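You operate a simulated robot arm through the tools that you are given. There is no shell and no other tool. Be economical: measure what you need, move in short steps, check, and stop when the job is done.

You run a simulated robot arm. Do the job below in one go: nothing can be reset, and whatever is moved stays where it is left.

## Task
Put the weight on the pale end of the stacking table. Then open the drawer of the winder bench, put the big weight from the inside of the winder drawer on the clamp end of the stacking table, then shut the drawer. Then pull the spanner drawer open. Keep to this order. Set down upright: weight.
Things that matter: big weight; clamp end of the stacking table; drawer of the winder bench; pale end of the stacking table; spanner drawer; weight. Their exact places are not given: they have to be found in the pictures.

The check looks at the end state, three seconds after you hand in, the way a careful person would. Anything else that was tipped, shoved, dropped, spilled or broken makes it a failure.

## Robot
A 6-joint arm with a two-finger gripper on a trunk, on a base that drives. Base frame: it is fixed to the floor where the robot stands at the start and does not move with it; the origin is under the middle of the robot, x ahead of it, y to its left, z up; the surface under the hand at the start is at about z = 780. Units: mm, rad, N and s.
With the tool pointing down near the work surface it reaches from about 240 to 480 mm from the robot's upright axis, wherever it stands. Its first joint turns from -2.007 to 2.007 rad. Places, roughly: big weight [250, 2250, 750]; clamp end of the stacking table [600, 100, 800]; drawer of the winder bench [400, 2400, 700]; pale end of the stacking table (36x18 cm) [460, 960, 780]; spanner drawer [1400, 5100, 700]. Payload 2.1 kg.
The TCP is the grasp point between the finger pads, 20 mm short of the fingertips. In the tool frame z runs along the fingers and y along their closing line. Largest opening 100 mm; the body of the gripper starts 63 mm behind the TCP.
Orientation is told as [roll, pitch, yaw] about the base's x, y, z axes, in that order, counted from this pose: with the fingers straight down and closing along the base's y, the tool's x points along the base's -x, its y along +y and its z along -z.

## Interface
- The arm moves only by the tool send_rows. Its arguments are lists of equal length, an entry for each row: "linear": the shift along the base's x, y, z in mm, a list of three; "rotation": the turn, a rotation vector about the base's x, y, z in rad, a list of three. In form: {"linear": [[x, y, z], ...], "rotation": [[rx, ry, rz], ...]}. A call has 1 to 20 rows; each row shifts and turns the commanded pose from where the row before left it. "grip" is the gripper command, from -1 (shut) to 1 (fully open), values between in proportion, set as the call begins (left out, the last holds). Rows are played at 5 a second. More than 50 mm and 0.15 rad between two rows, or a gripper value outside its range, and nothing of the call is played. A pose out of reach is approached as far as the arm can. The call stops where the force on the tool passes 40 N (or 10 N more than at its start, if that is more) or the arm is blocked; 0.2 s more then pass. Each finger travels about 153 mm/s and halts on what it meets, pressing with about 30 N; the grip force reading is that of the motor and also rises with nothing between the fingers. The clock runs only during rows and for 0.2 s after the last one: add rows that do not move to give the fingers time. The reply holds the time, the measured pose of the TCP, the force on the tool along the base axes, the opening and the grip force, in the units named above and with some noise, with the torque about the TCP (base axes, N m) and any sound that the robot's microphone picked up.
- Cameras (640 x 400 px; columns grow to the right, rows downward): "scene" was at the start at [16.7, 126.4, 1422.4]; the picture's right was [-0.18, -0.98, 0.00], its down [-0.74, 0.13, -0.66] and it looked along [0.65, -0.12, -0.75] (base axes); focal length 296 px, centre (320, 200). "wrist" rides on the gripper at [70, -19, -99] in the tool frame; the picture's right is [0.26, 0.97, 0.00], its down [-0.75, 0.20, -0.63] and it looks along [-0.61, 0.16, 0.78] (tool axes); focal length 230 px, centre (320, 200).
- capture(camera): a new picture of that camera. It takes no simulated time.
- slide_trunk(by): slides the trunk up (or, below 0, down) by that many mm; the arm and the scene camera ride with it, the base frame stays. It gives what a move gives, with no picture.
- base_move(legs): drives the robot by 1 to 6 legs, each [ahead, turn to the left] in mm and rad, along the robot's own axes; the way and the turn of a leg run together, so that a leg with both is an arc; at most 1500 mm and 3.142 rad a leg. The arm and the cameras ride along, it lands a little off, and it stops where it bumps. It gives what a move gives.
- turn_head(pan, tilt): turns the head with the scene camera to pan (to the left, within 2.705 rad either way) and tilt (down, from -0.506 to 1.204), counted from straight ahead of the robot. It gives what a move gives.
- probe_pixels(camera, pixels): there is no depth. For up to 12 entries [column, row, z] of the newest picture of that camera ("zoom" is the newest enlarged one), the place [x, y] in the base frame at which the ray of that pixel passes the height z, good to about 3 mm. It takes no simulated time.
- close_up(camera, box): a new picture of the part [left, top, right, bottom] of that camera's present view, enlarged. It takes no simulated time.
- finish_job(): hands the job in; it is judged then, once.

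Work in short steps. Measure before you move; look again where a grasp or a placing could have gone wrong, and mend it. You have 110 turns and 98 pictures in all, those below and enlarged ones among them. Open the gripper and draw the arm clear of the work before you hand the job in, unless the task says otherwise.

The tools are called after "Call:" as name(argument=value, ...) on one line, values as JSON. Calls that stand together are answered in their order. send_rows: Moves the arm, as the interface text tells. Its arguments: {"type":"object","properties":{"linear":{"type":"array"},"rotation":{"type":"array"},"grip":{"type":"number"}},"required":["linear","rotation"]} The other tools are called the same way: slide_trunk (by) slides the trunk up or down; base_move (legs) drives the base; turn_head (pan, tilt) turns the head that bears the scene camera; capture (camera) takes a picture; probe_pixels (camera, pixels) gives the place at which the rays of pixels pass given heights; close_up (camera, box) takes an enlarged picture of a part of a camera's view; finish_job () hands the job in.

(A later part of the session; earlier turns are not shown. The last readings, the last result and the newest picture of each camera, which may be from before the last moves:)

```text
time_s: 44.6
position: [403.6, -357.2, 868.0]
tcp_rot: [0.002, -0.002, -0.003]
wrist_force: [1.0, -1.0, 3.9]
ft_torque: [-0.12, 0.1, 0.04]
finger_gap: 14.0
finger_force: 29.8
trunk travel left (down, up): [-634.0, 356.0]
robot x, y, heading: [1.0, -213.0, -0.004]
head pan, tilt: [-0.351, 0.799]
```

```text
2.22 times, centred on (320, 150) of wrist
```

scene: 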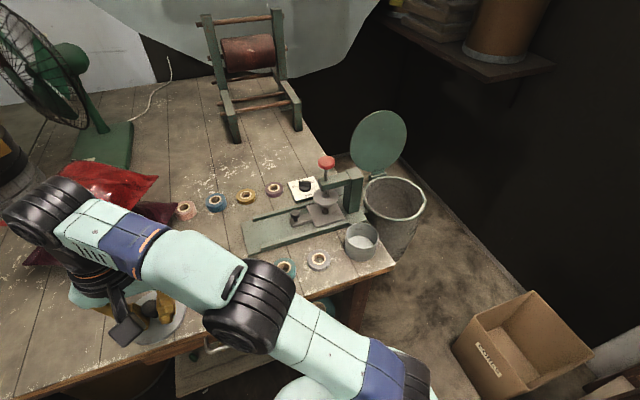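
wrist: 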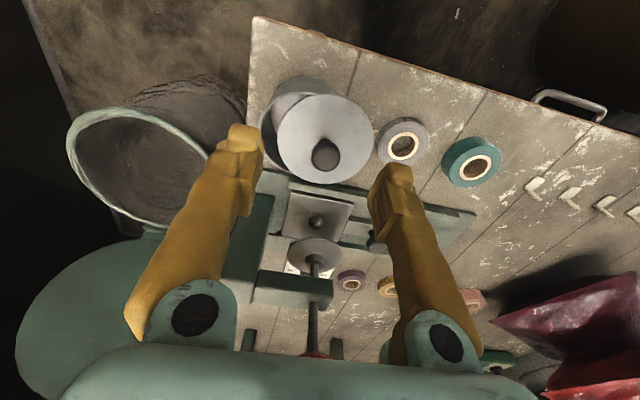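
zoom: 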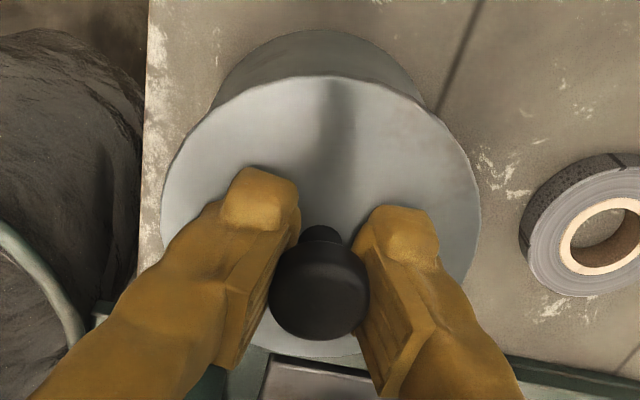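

Light contact of 4 N at z = 868. I open, rise straight up, and inspect.

Call:
send_rows(linear=[[0, 0, 0], [0, 0, 0], [0, 0, 0]], rotation=[[0, 0, 0], [0, 0, 0], [0, 0, 0]], grip=0.2)

Call:
send_rows(linear=[[0, 0, 35], [0, 0, 40], [0, 30, 30], [-10, 40, 0], [-10, 45, 0], [-10, 45, 0], [-10, 45, 0], [-10, 45, 0], [-10, 45, 0], [-20, 45, 0], [-20, 45, 0], [0, 0, 0]], rotation=[[0, 0, 0], [0, 0, 0], [0, 0, 0], [0, 0, 0], [0, 0, 0], [0, 0, 0], [0, 0, 0], [0, 0, 0], [0, 0, 0], [0, 0, 0], [0, 0, 0], [0, 0, 0]])

Call:
close_up(camera="scene", box=[300, 160, 420, 280])

Call:
capture(camera="wrist")

```text
time_s: 45.4
position: [402.0, -355.7, 868.2]
tcp_rot: [-0.002, -0.001, -0.004]
wrist_force: [-0.4, -1.0, 4.0]
ft_torque: [0.07, -0.02, 0.02]
finger_gap: 58.5
finger_force: 0.0
trunk travel left (down, up): [-634.0, 356.0]
robot x, y, heading: [0.9, -210.8, -0.003]
head pan, tilt: [-0.351, 0.799]
```

```text
time_s: 48.0
position: [302.7, 29.6, 972.7]
tcp_rot: [-0.001, 0.0, -0.006]
wrist_force: [0.2, -0.1, 0.3]
ft_torque: [0.04, 0.0, -0.05]
finger_gap: 60.1
finger_force: 0.1
trunk travel left (down, up): [-634.0, 356.0]
robot x, y, heading: [2.7, -210.9, -0.005]
head pan, tilt: [-0.351, 0.799]
```

```text
3.33 times, centred on (360, 220) of scene
```

zoom: 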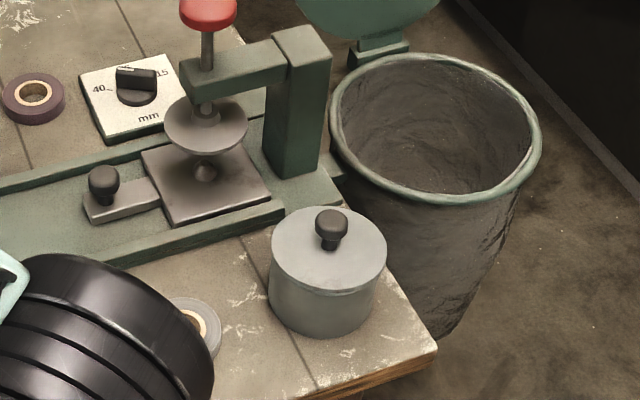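

```text
57 pictures are left
```

wrist: 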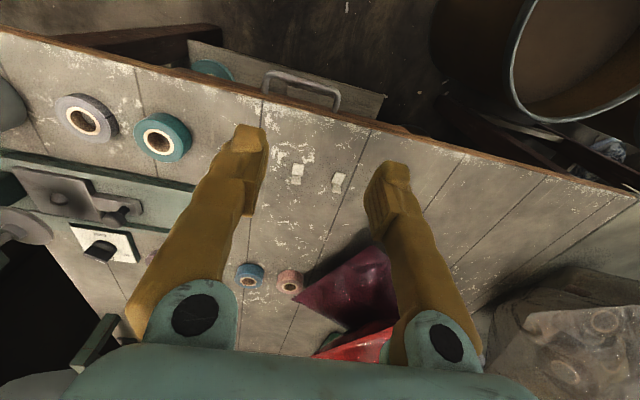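

The lid is well seated again. Now I search for the real weight: I look at the left-hand tables and the winder bench with enlargements.

Call:
turn_head(pan=2.0, tilt=0.35)

Call:
capture(camera="scene")

Call:
close_up(camera="scene", box=[260, 80, 480, 220])

```text
time_s: 50.2
position: [303.9, 27.7, 973.0]
tcp_rot: [-0.001, -0.001, -0.006]
wrist_force: [0.4, 0.3, 0.0]
ft_torque: [-0.02, 0.02, -0.02]
finger_gap: 60.2
finger_force: 0.0
trunk travel left (down, up): [-634.0, 356.0]
robot x, y, heading: [4.9, -209.2, -0.006]
head pan, tilt: [2.0, 0.351]
```

```text
56 pictures are left
```

scene: 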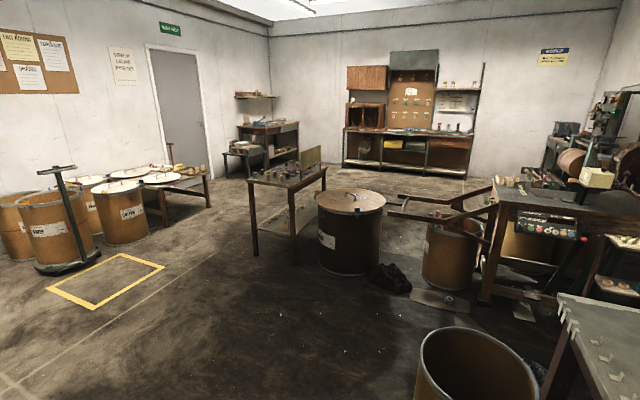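

```text
2.86 times, centred on (370, 150) of scene
```

zoom: 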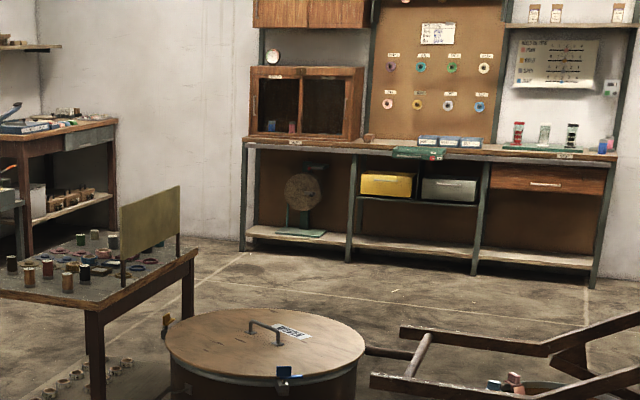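

No weight visible there. I look at the bench to the right of the robot, where a green device with a dark knob thing was seen.

Call:
turn_head(pan=-1.7, tilt=0.6)

Call:
capture(camera="scene")

Call:
turn_head(pan=0.1, tilt=0.45)

Call:
capture(camera="scene")

```text
time_s: 53.3
position: [304.0, 29.7, 973.0]
tcp_rot: [0.0, -0.001, -0.006]
wrist_force: [-0.1, 0.6, 0.0]
ft_torque: [-0.03, 0.01, -0.02]
finger_gap: 59.9
finger_force: 0.2
trunk travel left (down, up): [-634.0, 356.0]
robot x, y, heading: [6.2, -212.4, -0.008]
head pan, tilt: [-1.7, 0.6]
```

```text
54 pictures are left
```

scene: 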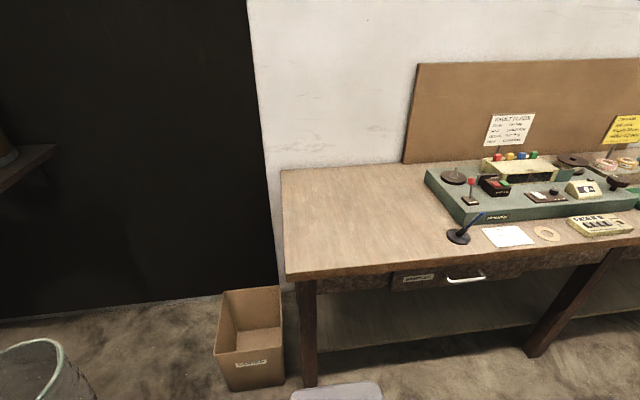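

```text
time_s: 55.1
position: [303.1, 29.6, 973.0]
tcp_rot: [0.0, 0.001, -0.006]
wrist_force: [0.3, 0.8, 0.2]
ft_torque: [0.03, 0.02, -0.01]
finger_gap: 60.2
finger_force: 0.1
trunk travel left (down, up): [-634.0, 356.0]
robot x, y, heading: [1.0, -212.0, -0.006]
head pan, tilt: [0.099, 0.45]
```

```text
53 pictures are left
```

scene: 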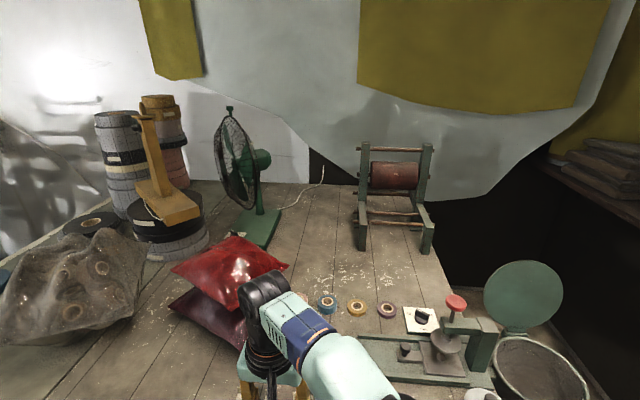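

The yellow block with an upright handle on top of the black reel stack at (170,190) may well be the weight. I enlarge it.

Call:
close_up(camera="scene", box=[60, 90, 230, 270])

Call:
close_up(camera="scene", box=[330, 270, 560, 400])

```text
2.22 times, centred on (145, 180) of scene
```

zoom: 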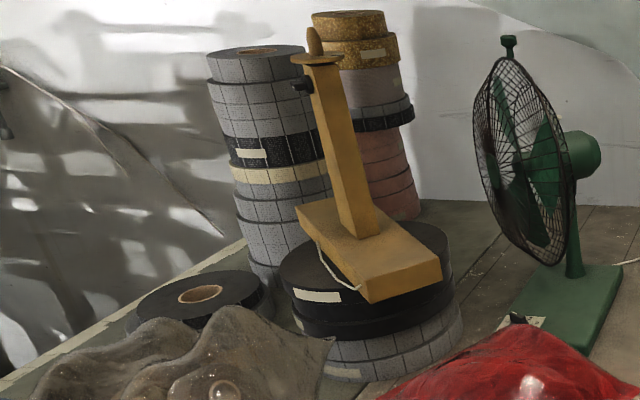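

```text
2.78 times, centred on (445, 335) of scene
```

zoom: 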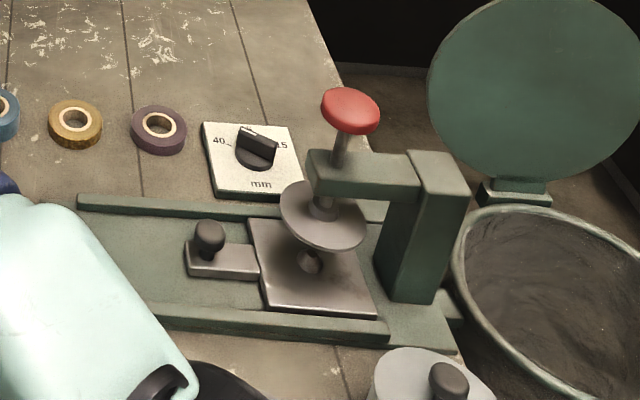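

That is a reel holder, not a weight. I enlarge the right-hand bench items, and the table under the stacking table from here.

Call:
turn_head(pan=-1.9, tilt=0.6)

Call:
close_up(camera="scene", box=[330, 100, 610, 290])

Call:
turn_head(pan=2.6, tilt=0.4)

Call:
capture(camera="scene")

Call:
turn_head(pan=-2.6, tilt=0.4)

Call:
capture(camera="scene")

```text
time_s: 57.0
position: [302.2, 28.7, 973.0]
tcp_rot: [0.001, 0.0, -0.005]
wrist_force: [0.3, -0.9, 1.5]
ft_torque: [0.04, -0.01, -0.04]
finger_gap: 60.1
finger_force: 0.0
trunk travel left (down, up): [-634.0, 356.0]
robot x, y, heading: [3.3, -212.1, -0.004]
head pan, tilt: [-1.901, 0.6]
```

```text
2.11 times, centred on (470, 195) of scene
```

zoom: 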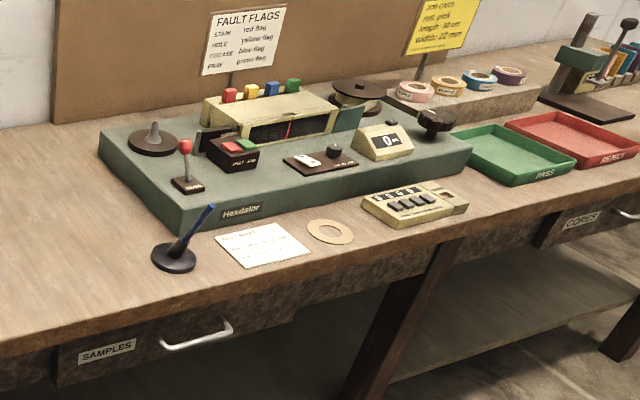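

```text
time_s: 60.6
position: [304.0, 29.1, 971.5]
tcp_rot: [0.001, -0.001, -0.004]
wrist_force: [0.2, -0.3, 0.0]
ft_torque: [0.01, -0.03, -0.01]
finger_gap: 59.8
finger_force: 0.1
trunk travel left (down, up): [-634.0, 356.0]
robot x, y, heading: [5.0, -213.5, -0.002]
head pan, tilt: [2.601, 0.4]
```

```text
49 pictures are left
```

scene: 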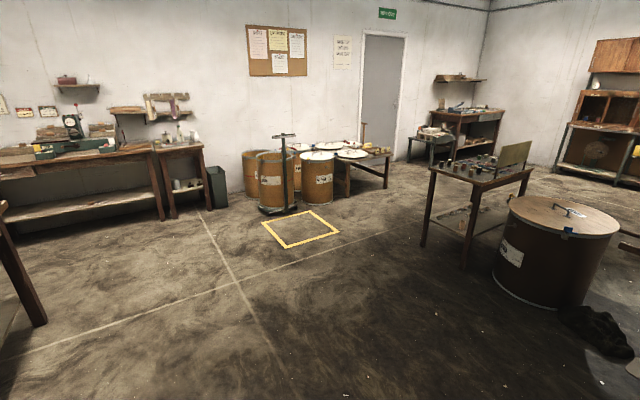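

```text
time_s: 64.7
position: [303.7, 29.7, 972.7]
tcp_rot: [0.0, -0.002, -0.007]
wrist_force: [0.5, -0.3, 0.2]
ft_torque: [0.01, 0.03, 0.02]
finger_gap: 60.2
finger_force: 0.0
trunk travel left (down, up): [-634.0, 356.0]
robot x, y, heading: [3.5, -208.0, -0.004]
head pan, tilt: [-2.601, 0.4]
```

```text
48 pictures are left
```

scene: 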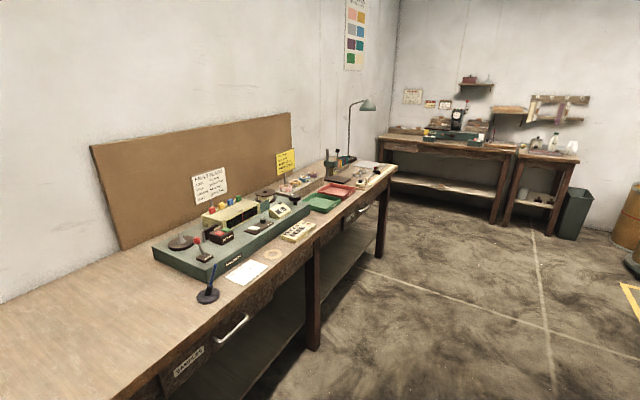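

Nothing there. The weight is probably nearer the winder bench; I back off and turn left to see that side and measure the way.

Call:
base_move(legs=[[-500, 0], [0, 1.571]])

Call:
turn_head(pan=-0.2, tilt=0.5)

Call:
capture(camera="scene")

Call:
probe_pixels(camera="scene", pixels=[[100, 300, 0], [200, 300, 0], [320, 300, 0], [200, 200, 0], [320, 200, 0], [400, 200, 0], [100, 200, 0], [500, 200, 0]])

```text
time_s: 71.5
position: [-742.5, 90.0, 973.0]
tcp_rot: [0.001, 0.001, 1.573]
wrist_force: [0.1, 0.4, 0.3]
ft_torque: [0.04, -0.01, -0.01]
finger_gap: 60.0
finger_force: 0.1
trunk travel left (down, up): [-634.0, 356.0]
robot x, y, heading: [-501.3, -210.8, 1.57]
head pan, tilt: [-2.601, 0.4]
```

```text
time_s: 73.7
position: [-742.0, 89.8, 973.2]
tcp_rot: [0.0, 0.0, 1.573]
wrist_force: [-0.2, -0.4, 0.0]
ft_torque: [-0.01, 0.03, -0.01]
finger_gap: 59.8
finger_force: 0.0
trunk travel left (down, up): [-634.0, 356.0]
robot x, y, heading: [-495.8, -212.5, 1.573]
head pan, tilt: [-0.201, 0.499]
```

```text
47 pictures are left
```

scene: 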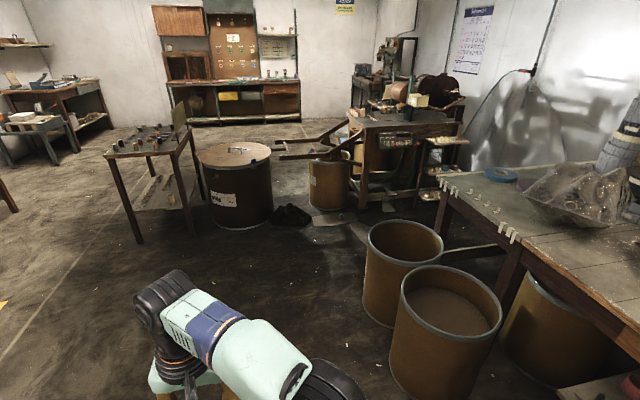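

```text
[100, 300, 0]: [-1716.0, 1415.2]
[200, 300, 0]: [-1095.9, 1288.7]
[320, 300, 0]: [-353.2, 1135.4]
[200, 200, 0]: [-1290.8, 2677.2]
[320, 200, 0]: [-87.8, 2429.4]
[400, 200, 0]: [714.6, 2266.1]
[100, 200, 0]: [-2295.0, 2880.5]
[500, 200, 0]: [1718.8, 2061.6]
```

The lane at x ≈ -500 is clear. I drive forward to y ≈ 1390 and look at the winder bench and the table end.

Call:
base_move(legs=[[1500, 0], [100, 0]])

Call:
turn_head(pan=-0.75, tilt=0.6)

Call:
capture(camera="scene")

Call:
turn_head(pan=-1.7, tilt=0.6)

Call:
capture(camera="scene")

```text
time_s: 81.8
position: [-750.9, 1689.9, 973.0]
tcp_rot: [-0.001, -0.001, 1.578]
wrist_force: [0.3, 1.3, 0.1]
ft_torque: [-0.01, 0.0, 0.0]
finger_gap: 60.2
finger_force: 0.0
trunk travel left (down, up): [-634.0, 356.0]
robot x, y, heading: [-506.4, 1392.6, 1.579]
head pan, tilt: [-0.201, 0.499]
```

```text
time_s: 82.8
position: [-749.9, 1690.4, 972.6]
tcp_rot: [-0.001, 0.0, 1.58]
wrist_force: [0.6, 0.1, -0.3]
ft_torque: [-0.01, -0.01, 0.03]
finger_gap: 59.9
finger_force: 0.0
trunk travel left (down, up): [-634.0, 356.0]
robot x, y, heading: [-504.8, 1395.9, 1.579]
head pan, tilt: [-0.75, 0.6]
```

```text
46 pictures are left
```

scene: 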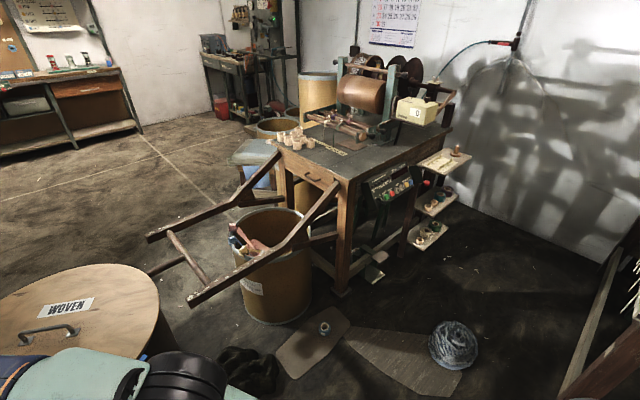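

```text
time_s: 84.0
position: [-750.6, 1690.8, 972.8]
tcp_rot: [0.001, 0.0, 1.58]
wrist_force: [1.0, -1.0, -0.7]
ft_torque: [-0.03, -0.01, 0.0]
finger_gap: 60.2
finger_force: 0.1
trunk travel left (down, up): [-634.0, 356.0]
robot x, y, heading: [-503.1, 1391.6, 1.576]
head pan, tilt: [-1.7, 0.6]
```

```text
45 pictures are left
```

scene: 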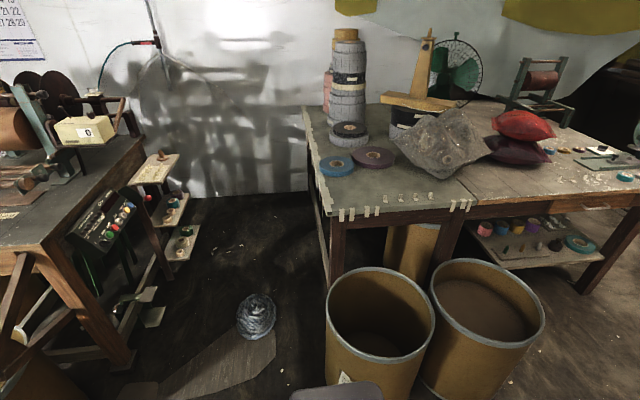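

The stacking table's lower shelf shows small items near (520,240), and the winder bench's drawer faces west, at (310,180) of the earlier view. I enlarge both.

Call:
close_up(camera="scene", box=[450, 195, 640, 280])

Call:
turn_head(pan=-0.75, tilt=0.6)

Call:
close_up(camera="scene", box=[220, 80, 480, 260])

```text
3.37 times, centred on (545, 238) of scene
```

zoom: 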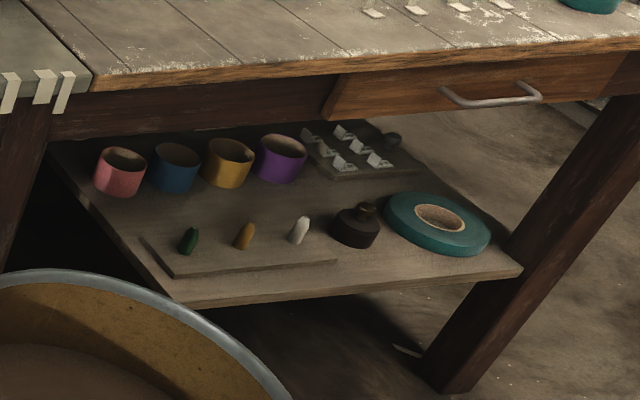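

```text
time_s: 85.3
position: [-750.1, 1690.7, 974.0]
tcp_rot: [0.001, 0.001, 1.58]
wrist_force: [-0.2, 1.5, 0.2]
ft_torque: [0.03, 0.03, 0.02]
finger_gap: 59.9
finger_force: 0.1
trunk travel left (down, up): [-634.0, 356.0]
robot x, y, heading: [-505.2, 1391.2, 1.577]
head pan, tilt: [-0.75, 0.6]
```

```text
2.22 times, centred on (350, 170) of scene
```

zoom: 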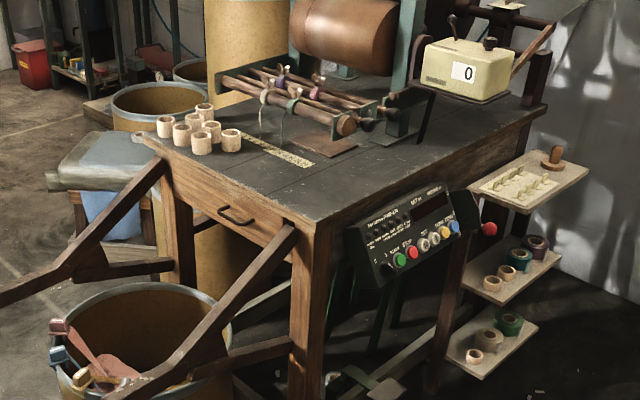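

Found it: the black short cylinder with a knob on the stacking table's lower shelf at zoom (357,228), just by the first standing place. I drive back there.

Call:
base_move(legs=[[-1490, 0], [0, -1.577], [440, 0]])

Call:
turn_head(pan=-0.1, tilt=1.0)

Call:
capture(camera="scene")

```text
time_s: 98.8
position: [244.2, 133.6, 972.7]
tcp_rot: [0.0, 0.001, 0.007]
wrist_force: [0.3, -0.9, 1.4]
ft_torque: [0.01, -0.03, -0.02]
finger_gap: 60.1
finger_force: 0.1
trunk travel left (down, up): [-634.0, 356.0]
robot x, y, heading: [-56.6, -110.5, 0.008]
head pan, tilt: [-0.75, 0.6]
```

```text
time_s: 99.9
position: [242.6, 134.3, 973.2]
tcp_rot: [0.001, -0.001, 0.007]
wrist_force: [-0.3, -0.7, -1.1]
ft_torque: [-0.01, 0.06, -0.01]
finger_gap: 60.0
finger_force: 0.0
trunk travel left (down, up): [-634.0, 356.0]
robot x, y, heading: [-52.3, -108.9, 0.007]
head pan, tilt: [-0.099, 1.0]
```

```text
42 pictures are left
```

scene: 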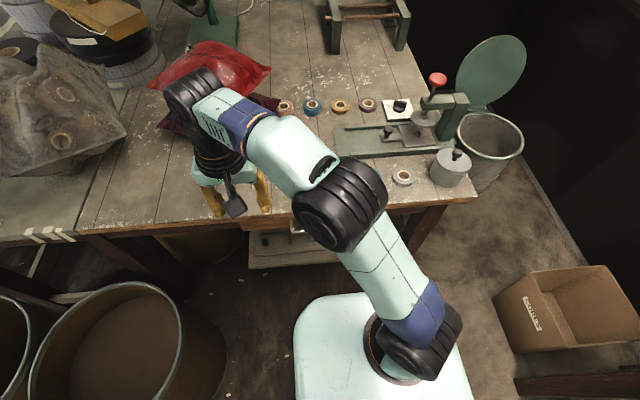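

The arm hides the shelf and could strike the table edge when lowered, so I back up 350 mm, lower the trunk by 330 and look at the shelf.

Call:
base_move(legs=[[-350, 0]])

Call:
slide_trunk(by=-330)

Call:
turn_head(pan=-0.1, tilt=0.7)

Call:
capture(camera="scene")

Call:
capture(camera="wrist")

```text
time_s: 102.1
position: [-103.3, 132.1, 973.0]
tcp_rot: [0.0, 0.0, 0.009]
wrist_force: [0.7, 1.4, 0.0]
ft_torque: [0.0, 0.04, 0.01]
finger_gap: 59.9
finger_force: 0.1
trunk travel left (down, up): [-634.0, 356.0]
robot x, y, heading: [-402.4, -109.5, 0.008]
head pan, tilt: [-0.099, 1.0]
```

```text
time_s: 105.4
position: [-102.4, 131.4, 642.7]
tcp_rot: [0.002, 0.001, 0.008]
wrist_force: [-0.1, -0.7, -1.2]
ft_torque: [0.01, -0.03, -0.01]
finger_gap: 60.1
finger_force: 0.0
trunk travel left (down, up): [-304.0, 686.0]
robot x, y, heading: [-401.4, -113.9, 0.01]
head pan, tilt: [-0.099, 1.0]
```

```text
time_s: 106.2
position: [-102.6, 131.2, 644.1]
tcp_rot: [0.001, 0.0, 0.01]
wrist_force: [-0.2, 0.7, 0.0]
ft_torque: [-0.01, 0.04, -0.03]
finger_gap: 60.2
finger_force: 0.0
trunk travel left (down, up): [-304.0, 686.0]
robot x, y, heading: [-398.1, -110.4, 0.007]
head pan, tilt: [-0.099, 0.7]
```

```text
41 pictures are left
```

scene: 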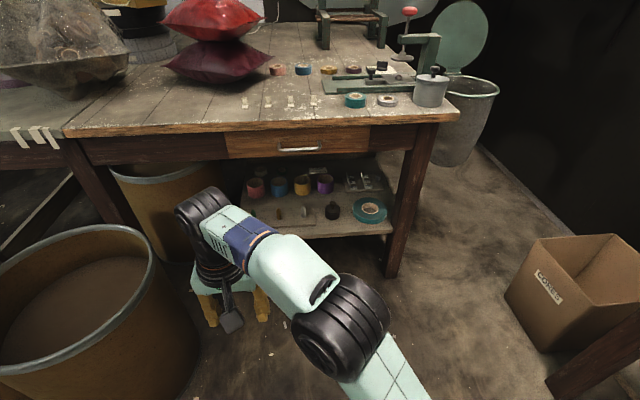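

```text
40 pictures are left
```

wrist: 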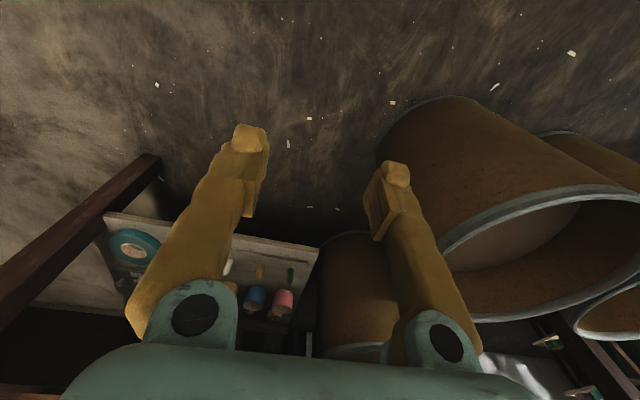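

The weight is at (333,210), between the thread cones and the teal reel. I enlarge and triangulate the shelf height with the shelf's front corners.

Call:
close_up(camera="scene", box=[230, 130, 430, 260])

Call:
probe_pixels(camera="scene", pixels=[[394, 226, 400], [394, 226, 450], [394, 226, 500], [333, 219, 400], [333, 219, 450], [333, 219, 500], [370, 210, 450], [304, 218, 450]])

Call:
probe_pixels(camera="wrist", pixels=[[106, 213, 400], [106, 213, 450], [106, 213, 500], [320, 249, 400], [320, 249, 450], [320, 249, 500]])

```text
3.08 times, centred on (330, 195) of scene
```

zoom: 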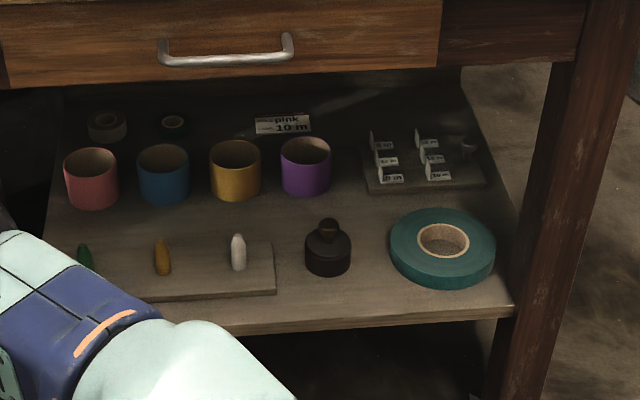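

```text
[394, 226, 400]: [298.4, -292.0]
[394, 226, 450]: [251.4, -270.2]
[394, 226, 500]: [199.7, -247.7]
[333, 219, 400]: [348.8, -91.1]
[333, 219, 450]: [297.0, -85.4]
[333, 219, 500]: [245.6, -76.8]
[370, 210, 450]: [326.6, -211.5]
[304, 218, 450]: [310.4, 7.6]
```

```text
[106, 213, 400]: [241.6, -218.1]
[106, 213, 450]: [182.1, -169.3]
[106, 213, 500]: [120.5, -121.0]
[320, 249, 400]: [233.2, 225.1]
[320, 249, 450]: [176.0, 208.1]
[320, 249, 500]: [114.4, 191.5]
```

The shelf is at z ≈ 260 and the weight near (494,-108), well under the table. I'll lower the trunk further, tilt the tool 45° forward in free air, bring it in front, and then drive in.

Call:
slide_trunk(by=-150)

Call:
send_rows(linear=[[15, -40, 0], [20, -40, 0], [20, -40, 0], [20, -40, 0], [20, -40, 0], [20, -40, 0], [0, 0, 0]], rotation=[[0, -0.131, 0], [0, -0.131, 0], [0, -0.131, 0], [0, -0.131, 0], [0, -0.131, 0], [0, -0.13, 0], [0, 0, 0]], grip=0.7)

Call:
capture(camera="wrist")

Call:
turn_head(pan=0.1, tilt=0.5)

Call:
capture(camera="scene")

```text
time_s: 107.9
position: [-103.8, 133.0, 493.7]
tcp_rot: [0.0, -0.001, 0.01]
wrist_force: [0.2, 0.5, 0.2]
ft_torque: [-0.01, 0.0, 0.02]
finger_gap: 60.0
finger_force: 0.2
trunk travel left (down, up): [-154.0, 836.0]
robot x, y, heading: [-400.0, -112.9, 0.006]
head pan, tilt: [-0.099, 0.7]
```

```text
time_s: 109.5
position: [12.3, -106.1, 493.5]
tcp_rot: [-0.009, -0.785, 0.01]
wrist_force: [-0.2, 0.5, -0.1]
ft_torque: [-0.01, 0.05, -0.05]
finger_gap: 85.1
finger_force: 0.1
trunk travel left (down, up): [-154.0, 836.0]
robot x, y, heading: [-402.4, -112.0, 0.006]
head pan, tilt: [-0.099, 0.7]
```

```text
38 pictures are left
```

wrist: 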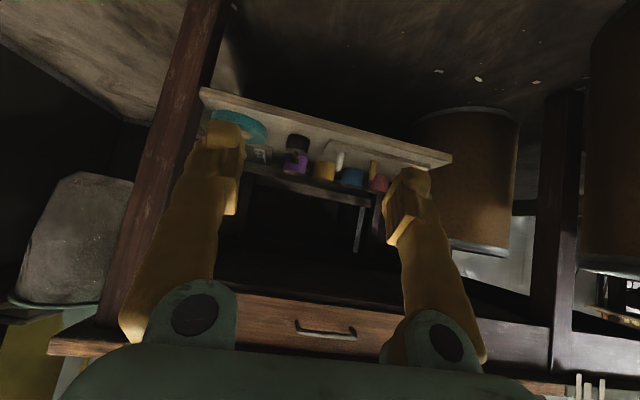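

```text
time_s: 110.2
position: [10.2, -106.1, 494.0]
tcp_rot: [-0.008, -0.784, 0.011]
wrist_force: [-0.9, 0.2, -0.3]
ft_torque: [0.0, -0.01, -0.02]
finger_gap: 84.9
finger_force: 0.1
trunk travel left (down, up): [-154.0, 836.0]
robot x, y, heading: [-403.7, -110.4, 0.004]
head pan, tilt: [0.099, 0.499]
```

```text
37 pictures are left
```

scene: 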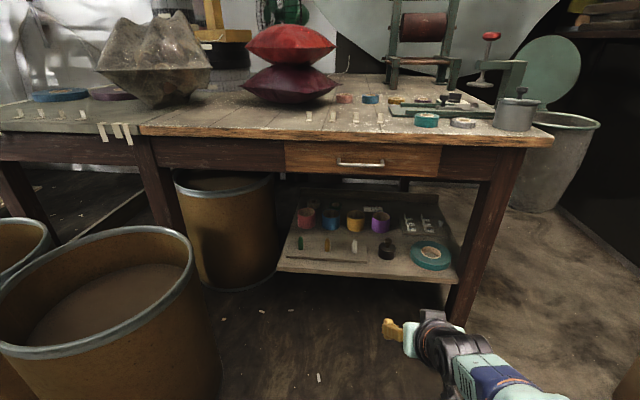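

Clear view now: the weight at (386,248). I probe its base for triangulating with the earlier higher view.

Call:
close_up(camera="scene", box=[340, 215, 470, 290])

Call:
probe_pixels(camera="scene", pixels=[[386, 259, 250], [386, 259, 300], [386, 259, 350], [457, 283, 250], [457, 283, 300], [386, 240, 320], [370, 173, 690], [330, 174, 690]])

```text
4.92 times, centred on (405, 252) of scene
```

zoom: 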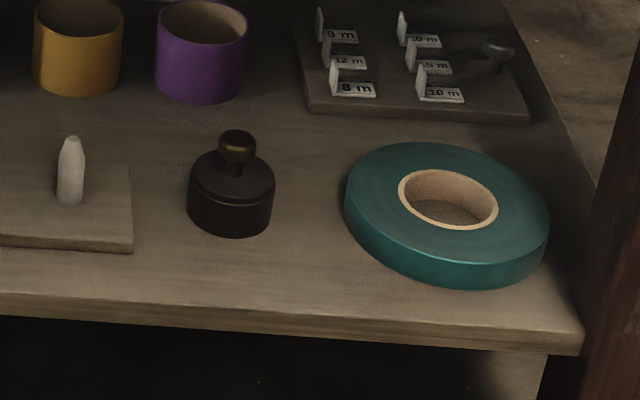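

```text
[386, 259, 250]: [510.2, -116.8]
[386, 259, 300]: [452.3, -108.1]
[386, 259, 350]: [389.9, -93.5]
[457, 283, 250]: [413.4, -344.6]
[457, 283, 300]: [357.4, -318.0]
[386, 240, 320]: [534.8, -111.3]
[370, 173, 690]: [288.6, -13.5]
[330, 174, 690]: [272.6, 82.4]
```

I use the wrist view too: shelf corners at (202,90) and (451,160), the weight near (298,142).

Call:
close_up(camera="wrist", box=[190, 70, 350, 190])

Call:
probe_pixels(camera="wrist", pixels=[[202, 95, 200], [202, 95, 250], [202, 95, 300], [451, 163, 200], [451, 163, 250], [451, 163, 300], [298, 137, 250], [298, 137, 300]])

Call:
probe_pixels(camera="scene", pixels=[[457, 278, 200], [457, 278, 250], [457, 278, 300], [277, 266, 200], [277, 266, 250], [277, 266, 300]])

```text
3.33 times, centred on (270, 130) of wrist
```

zoom: 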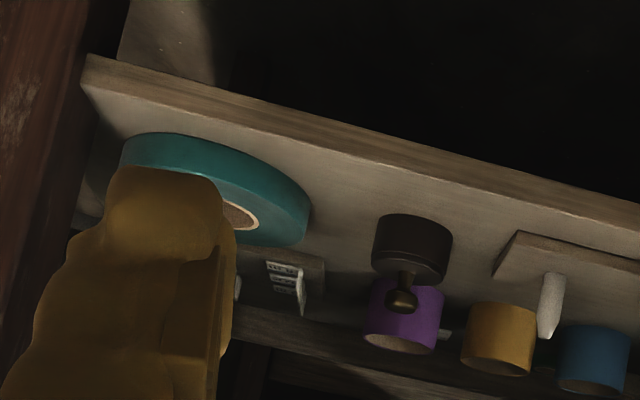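

```text
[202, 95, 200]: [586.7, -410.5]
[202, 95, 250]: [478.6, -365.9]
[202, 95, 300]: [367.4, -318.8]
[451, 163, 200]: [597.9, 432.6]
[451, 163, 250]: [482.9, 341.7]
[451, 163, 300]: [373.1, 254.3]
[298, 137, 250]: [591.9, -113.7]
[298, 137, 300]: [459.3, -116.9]
```

```text
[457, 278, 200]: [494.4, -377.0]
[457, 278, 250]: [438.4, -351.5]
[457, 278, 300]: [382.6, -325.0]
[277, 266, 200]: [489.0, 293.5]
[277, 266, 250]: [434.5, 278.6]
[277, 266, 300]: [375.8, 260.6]
```

Shelf z ≈ 291; weight centre ≈ (491,-110), about 63 mm wide. I lower the tool to z ≈ 400 in free air and drive in 410 mm.

Call:
send_rows(linear=[[0, 0, -47], [0, 0, -47], [0, 0, 0]], rotation=[[0, 0, 0], [0, 0, 0], [0, 0, 0]])

Call:
base_move(legs=[[410, 0]])

Call:
capture(camera="wrist")

```text
time_s: 111.0
position: [12.6, -105.9, 398.7]
tcp_rot: [-0.01, -0.785, 0.011]
wrist_force: [0.1, 0.4, 0.5]
ft_torque: [0.02, 0.01, -0.03]
finger_gap: 85.3
finger_force: 0.1
trunk travel left (down, up): [-154.0, 836.0]
robot x, y, heading: [-399.7, -116.0, 0.004]
head pan, tilt: [0.099, 0.499]
```

```text
time_s: 113.6
position: [421.5, -104.6, 399.1]
tcp_rot: [-0.009, -0.785, 0.01]
wrist_force: [0.8, -0.4, 0.3]
ft_torque: [0.01, 0.0, 0.0]
finger_gap: 85.0
finger_force: 0.2
trunk travel left (down, up): [-154.0, 836.0]
robot x, y, heading: [7.2, -115.2, 0.007]
head pan, tilt: [0.099, 0.499]
```

```text
34 pictures are left
```

wrist: 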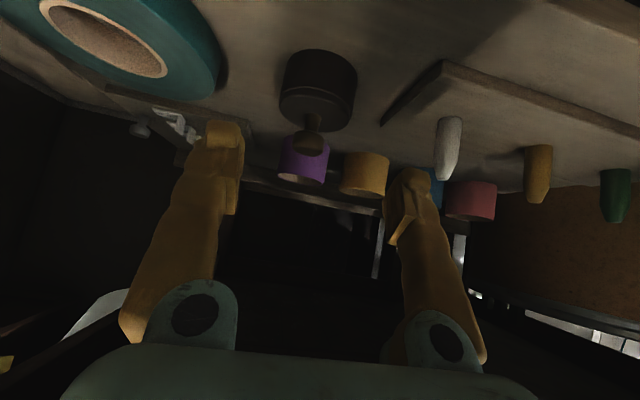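

The weight shows at (318,90), nicely central. I probe its base and sides.

Call:
probe_pixels(camera="wrist", pixels=[[322, 50, 291], [322, 50, 285], [281, 100, 325], [355, 110, 325], [284, 62, 291], [357, 72, 291], [311, 140, 350], [311, 140, 360], [318, 112, 331]])

```text
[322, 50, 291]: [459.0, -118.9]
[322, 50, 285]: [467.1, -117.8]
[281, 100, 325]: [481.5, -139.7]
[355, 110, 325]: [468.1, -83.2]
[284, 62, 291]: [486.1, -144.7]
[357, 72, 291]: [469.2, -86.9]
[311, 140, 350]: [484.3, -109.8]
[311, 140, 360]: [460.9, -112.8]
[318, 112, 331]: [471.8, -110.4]
```

Target centre ≈ (487,-111.5). I approach along the tool axis to TCP z ≈ 320.

Call:
send_rows(linear=[[0, -7, -13], [16.4, 0, -16.5], [16.4, 0, -16.5], [16.4, 0, -16.5], [0, 0, 0]], rotation=[[0, 0, 0], [0, 0, 0], [0, 0, 0], [0, 0, 0], [0, 0, 0]])

Call:
capture(camera="wrist")

```text
time_s: 114.8
position: [470.0, -110.7, 336.1]
tcp_rot: [-0.01, -0.786, 0.01]
wrist_force: [0.0, -1.1, 0.2]
ft_torque: [-0.01, -0.03, 0.0]
finger_gap: 85.2
finger_force: 0.1
trunk travel left (down, up): [-154.0, 836.0]
robot x, y, heading: [8.2, -110.2, 0.005]
head pan, tilt: [0.099, 0.499]
```

```text
33 pictures are left
```

wrist: 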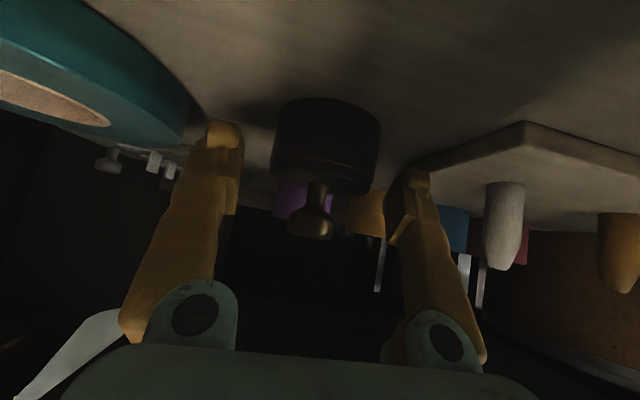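

Weight centred between the fingers (knob at (312,225)). I advance the last 17 mm and close.

Call:
send_rows(linear=[[9, 0, -8], [8, 0, -8], [0, 0, 0]], rotation=[[0, 0, 0], [0, 0, 0], [0, 0, 0]])

Call:
send_rows(linear=[[0, 0, 0], [0, 0, 0], [0, 0, 0], [0, 0, 0]], rotation=[[0, 0, 0], [0, 0, 0], [0, 0, 0], [0, 0, 0]], grip=-1)

Call:
send_rows(linear=[[0, 0, 5], [0, 0, 15], [0, 0, 0]], rotation=[[0, 0, 0], [0, 0, 0], [0, 0, 0]])

Call:
capture(camera="wrist")

```text
time_s: 115.6
position: [487.7, -111.9, 320.3]
tcp_rot: [-0.008, -0.786, 0.01]
wrist_force: [1.1, 0.2, -0.2]
ft_torque: [0.02, 0.0, 0.04]
finger_gap: 84.9
finger_force: 0.0
trunk travel left (down, up): [-154.0, 836.0]
robot x, y, heading: [10.1, -113.0, 0.003]
head pan, tilt: [0.099, 0.499]
```

```text
time_s: 116.6
position: [487.0, -111.3, 319.5]
tcp_rot: [-0.009, -0.786, 0.011]
wrist_force: [-0.7, 1.7, 0.6]
ft_torque: [0.05, -0.06, 0.06]
finger_gap: 58.0
finger_force: 30.1
trunk travel left (down, up): [-154.0, 836.0]
robot x, y, heading: [7.4, -113.4, 0.006]
head pan, tilt: [0.099, 0.499]
```

```text
time_s: 117.4
position: [488.2, -111.3, 340.0]
tcp_rot: [-0.009, -0.785, 0.011]
wrist_force: [-0.3, -1.5, -3.5]
ft_torque: [-0.01, -0.03, -0.01]
finger_gap: 58.1
finger_force: 30.2
trunk travel left (down, up): [-154.0, 836.0]
robot x, y, heading: [12.8, -108.9, 0.006]
head pan, tilt: [0.099, 0.499]
```

```text
32 pictures are left
```

wrist: 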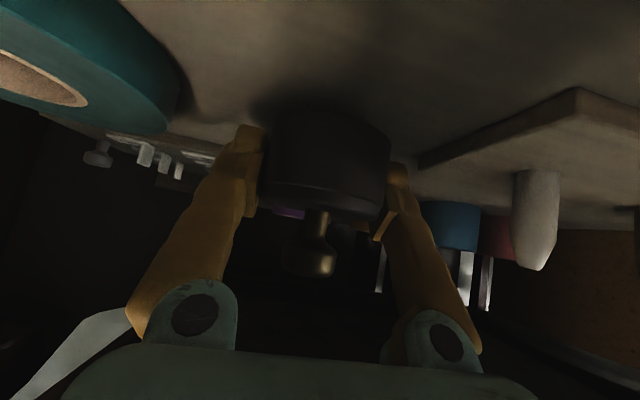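

Held at 58 mm with about 3.5 N of load. I raise, draw back, drive out from under the table, then raise the trunk.

Call:
send_rows(linear=[[0, 0, 30], [-10, 0, 30], [-30, 0, 0], [-30, 0, 0], [0, 0, 0]], rotation=[[0, 0, 0], [0, 0, 0], [0, 0, 0], [0, 0, 0], [0, 0, 0]])

Call:
base_move(legs=[[-510, 0]])

Call:
slide_trunk(by=530)

Call:
base_move(legs=[[0, 1.565], [1480, 0]])

Call:
turn_head(pan=-1.7, tilt=0.75)

Call:
capture(camera="scene")

```text
time_s: 118.6
position: [418.3, -110.4, 400.6]
tcp_rot: [-0.008, -0.785, 0.01]
wrist_force: [0.3, -0.3, -4.6]
ft_torque: [-0.01, -0.02, -0.01]
finger_gap: 58.2
finger_force: 30.3
trunk travel left (down, up): [-154.0, 836.0]
robot x, y, heading: [6.8, -110.6, 0.004]
head pan, tilt: [0.099, 0.499]
```

```text
time_s: 121.6
position: [-92.9, -112.3, 400.5]
tcp_rot: [-0.008, -0.786, 0.015]
wrist_force: [0.3, -0.6, -3.0]
ft_torque: [0.01, -0.04, -0.01]
finger_gap: 58.1
finger_force: 30.2
trunk travel left (down, up): [-154.0, 836.0]
robot x, y, heading: [-503.2, -113.2, 0.009]
head pan, tilt: [0.099, 0.499]
```

```text
refused: 530 is not a number from -400 to 400
```

```text
time_s: 132.8
position: [-505.9, 1780.4, 399.9]
tcp_rot: [-0.009, -0.786, 1.576]
wrist_force: [0.7, 0.1, -3.3]
ft_torque: [0.04, -0.05, 0.01]
finger_gap: 58.1
finger_force: 30.0
trunk travel left (down, up): [-154.0, 836.0]
robot x, y, heading: [-510.8, 1366.7, 1.571]
head pan, tilt: [0.099, 0.499]
```

```text
time_s: 134.6
position: [-505.9, 1779.4, 400.7]
tcp_rot: [-0.009, -0.786, 1.575]
wrist_force: [-0.2, -0.5, -4.2]
ft_torque: [0.03, 0.04, 0.0]
finger_gap: 58.1
finger_force: 29.8
trunk travel left (down, up): [-154.0, 836.0]
robot x, y, heading: [-512.3, 1371.5, 1.565]
head pan, tilt: [-1.7, 0.75]
```

```text
31 pictures are left
```

scene: 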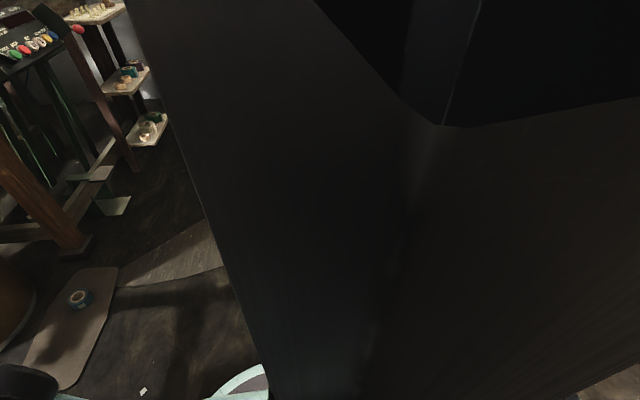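

The slide was refused (limit 400 a call), but nothing was hit. I raise the trunk in two goes and look again.

Call:
slide_trunk(by=400)

Call:
slide_trunk(by=130)

Call:
turn_head(pan=-1.6, tilt=0.75)

Call:
capture(camera="scene")

```text
time_s: 138.4
position: [-506.6, 1781.0, 800.2]
tcp_rot: [-0.008, -0.785, 1.576]
wrist_force: [0.0, -0.3, -3.0]
ft_torque: [0.03, -0.01, -0.02]
finger_gap: 58.1
finger_force: 30.2
trunk travel left (down, up): [-554.0, 436.0]
robot x, y, heading: [-507.7, 1371.7, 1.572]
head pan, tilt: [-1.7, 0.75]
```

```text
time_s: 140.0
position: [-506.4, 1781.0, 931.1]
tcp_rot: [-0.008, -0.784, 1.576]
wrist_force: [-0.1, -0.1, -4.2]
ft_torque: [0.03, -0.03, 0.03]
finger_gap: 58.0
finger_force: 30.6
trunk travel left (down, up): [-684.0, 306.0]
robot x, y, heading: [-509.6, 1375.2, 1.571]
head pan, tilt: [-1.7, 0.75]
```

```text
time_s: 140.7
position: [-505.9, 1780.2, 930.9]
tcp_rot: [-0.009, -0.786, 1.575]
wrist_force: [-0.3, 0.1, -3.4]
ft_torque: [0.05, 0.01, 0.01]
finger_gap: 58.0
finger_force: 30.2
trunk travel left (down, up): [-684.0, 306.0]
robot x, y, heading: [-511.9, 1368.7, 1.574]
head pan, tilt: [-1.6, 0.75]
```

```text
30 pictures are left
```

scene: 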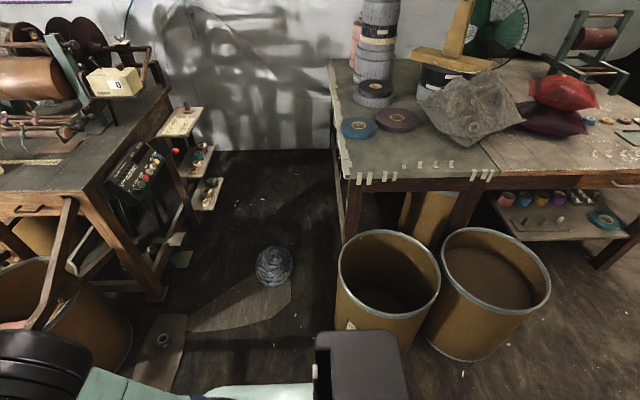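

I probe the table corner, tape marks, barrel 2, ball, plank and the winder bench features.

Call:
probe_pixels(camera="scene", pixels=[[345, 178, 780], [485, 172, 780], [418, 165, 780], [400, 150, 780], [337, 328, 0], [400, 350, 0], [338, 275, 500], [273, 285, 0], [292, 280, 0], [162, 300, 0], [130, 370, 0], [32, 210, 720]])

Call:
close_up(camera="scene", box=[320, 90, 520, 200])

```text
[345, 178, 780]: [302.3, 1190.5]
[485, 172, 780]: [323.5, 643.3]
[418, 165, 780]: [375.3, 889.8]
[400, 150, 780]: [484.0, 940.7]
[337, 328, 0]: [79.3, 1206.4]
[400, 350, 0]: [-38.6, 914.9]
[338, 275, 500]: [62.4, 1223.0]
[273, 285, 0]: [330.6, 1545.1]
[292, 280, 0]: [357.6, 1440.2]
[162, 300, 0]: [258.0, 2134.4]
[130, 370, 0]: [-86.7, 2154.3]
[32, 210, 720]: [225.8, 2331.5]
```

```text
3.20 times, centred on (420, 145) of scene
```

zoom: 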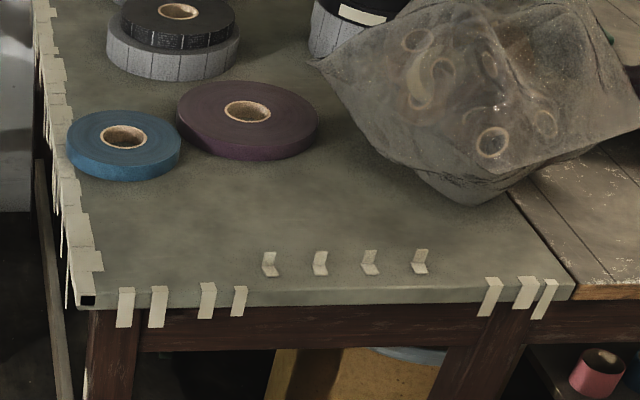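

I need the robot's own footprint: I probe the visible teal base edge and look down along the base.

Call:
probe_pixels(camera="scene", pixels=[[300, 384, 100], [300, 384, 200], [210, 388, 200], [360, 345, 300], [350, 140, 780], [345, 240, 500], [440, 265, 500], [390, 318, 500], [390, 233, 500]])

Call:
turn_head(pan=-0.9, tilt=1.2)

Call:
capture(camera="scene")

Call:
probe_pixels(camera="scene", pixels=[[200, 100, 200], [200, 200, 200], [200, 300, 200], [320, 100, 200], [320, 200, 200], [320, 300, 200], [440, 100, 200], [440, 200, 200], [440, 300, 200], [100, 200, 200]])

```text
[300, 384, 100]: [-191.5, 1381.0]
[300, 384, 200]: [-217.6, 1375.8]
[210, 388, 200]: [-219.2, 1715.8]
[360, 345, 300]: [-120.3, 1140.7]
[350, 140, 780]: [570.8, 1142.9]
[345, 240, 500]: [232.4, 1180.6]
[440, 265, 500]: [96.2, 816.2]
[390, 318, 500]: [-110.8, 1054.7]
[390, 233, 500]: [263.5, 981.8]
```

```text
time_s: 141.7
position: [-506.0, 1780.6, 931.1]
tcp_rot: [-0.009, -0.784, 1.576]
wrist_force: [0.0, 1.0, -4.5]
ft_torque: [0.04, 0.03, 0.02]
finger_gap: 58.1
finger_force: 30.1
trunk travel left (down, up): [-684.0, 306.0]
robot x, y, heading: [-510.1, 1374.6, 1.57]
head pan, tilt: [-0.901, 1.201]
```

```text
28 pictures are left
```

scene: 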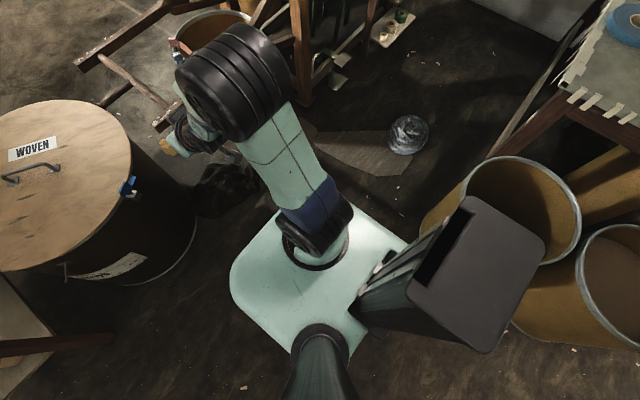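

```text
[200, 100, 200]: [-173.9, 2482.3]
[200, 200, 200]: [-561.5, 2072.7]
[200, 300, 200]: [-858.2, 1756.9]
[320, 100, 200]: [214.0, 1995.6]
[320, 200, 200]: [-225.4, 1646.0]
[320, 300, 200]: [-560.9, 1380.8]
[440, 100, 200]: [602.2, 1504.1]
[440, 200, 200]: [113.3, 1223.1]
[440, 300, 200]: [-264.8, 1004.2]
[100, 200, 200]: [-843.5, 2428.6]
```

The footprint is about 320 ahead, 300 right, 190 left, and barrel, ball and table corner leave only a spot near (-10,1545) heading -1.2, roughly 600 mm from the target. I test in free air how far the arm reaches at this tilt.

Call:
send_rows(linear=[[0, 0, -48], [0, 0, -48], [0, 45, 0], [0, 45, 0], [0, 45, 0], [0, 30, 0], [0, 20, 0], [0, 0, 0]], rotation=[[0, 0, 0], [0, 0, 0], [0, 0, 0], [0, 0, 0], [0, 0, 0], [0, 0, 0], [0, 0, 0], [0, 0, 0]])

```text
time_s: 143.5
position: [-506.7, 1965.9, 834.0]
tcp_rot: [-0.008, -0.782, 1.576]
wrist_force: [-0.5, -0.5, -3.0]
ft_torque: [0.06, -0.02, 0.01]
finger_gap: 57.9
finger_force: 30.3
trunk travel left (down, up): [-684.0, 306.0]
robot x, y, heading: [-512.8, 1370.6, 1.566]
head pan, tilt: [-0.901, 1.201]
```

595 mm reached without trouble. I probe a bit further for the limit, then retract and raise.

Call:
send_rows(linear=[[0, 20, 0], [0, 20, 0], [0, 20, 0], [0, 20, 0], [0, 0, 0]], rotation=[[0, 0, 0], [0, 0, 0], [0, 0, 0], [0, 0, 0], [0, 0, 0]])

Call:
send_rows(linear=[[0, -45, 0], [0, -45, 0], [0, -45, 0], [0, -45, 0], [0, -45, 0], [0, -40, 0], [0, 0, 45], [0, 0, 45], [0, 0, 0]], rotation=[[0, 0, 0], [0, 0, 0], [0, 0, 0], [0, 0, 0], [0, 0, 0], [0, 0, 0], [0, 0, 0], [0, 0, 0], [0, 0, 0]])

```text
time_s: 144.7
position: [-506.7, 2005.3, 835.0]
tcp_rot: [-0.009, -0.784, 1.575]
wrist_force: [-0.3, 0.0, -3.6]
ft_torque: [0.05, 0.01, 0.01]
finger_gap: 57.8
finger_force: 30.1
out of reach, approached as far as the arm can: row 3, 4
trunk travel left (down, up): [-684.0, 306.0]
robot x, y, heading: [-509.6, 1374.6, 1.575]
head pan, tilt: [-0.901, 1.201]
```

```text
time_s: 146.7
position: [-506.5, 1765.5, 922.7]
tcp_rot: [-0.008, -0.785, 1.577]
wrist_force: [-0.1, 0.6, -3.4]
ft_torque: [0.01, 0.03, 0.02]
finger_gap: 57.9
finger_force: 29.9
out of reach, approached as far as the arm can: row 6, 7
trunk travel left (down, up): [-684.0, 306.0]
robot x, y, heading: [-507.4, 1368.9, 1.567]
head pan, tilt: [-0.901, 1.201]
```

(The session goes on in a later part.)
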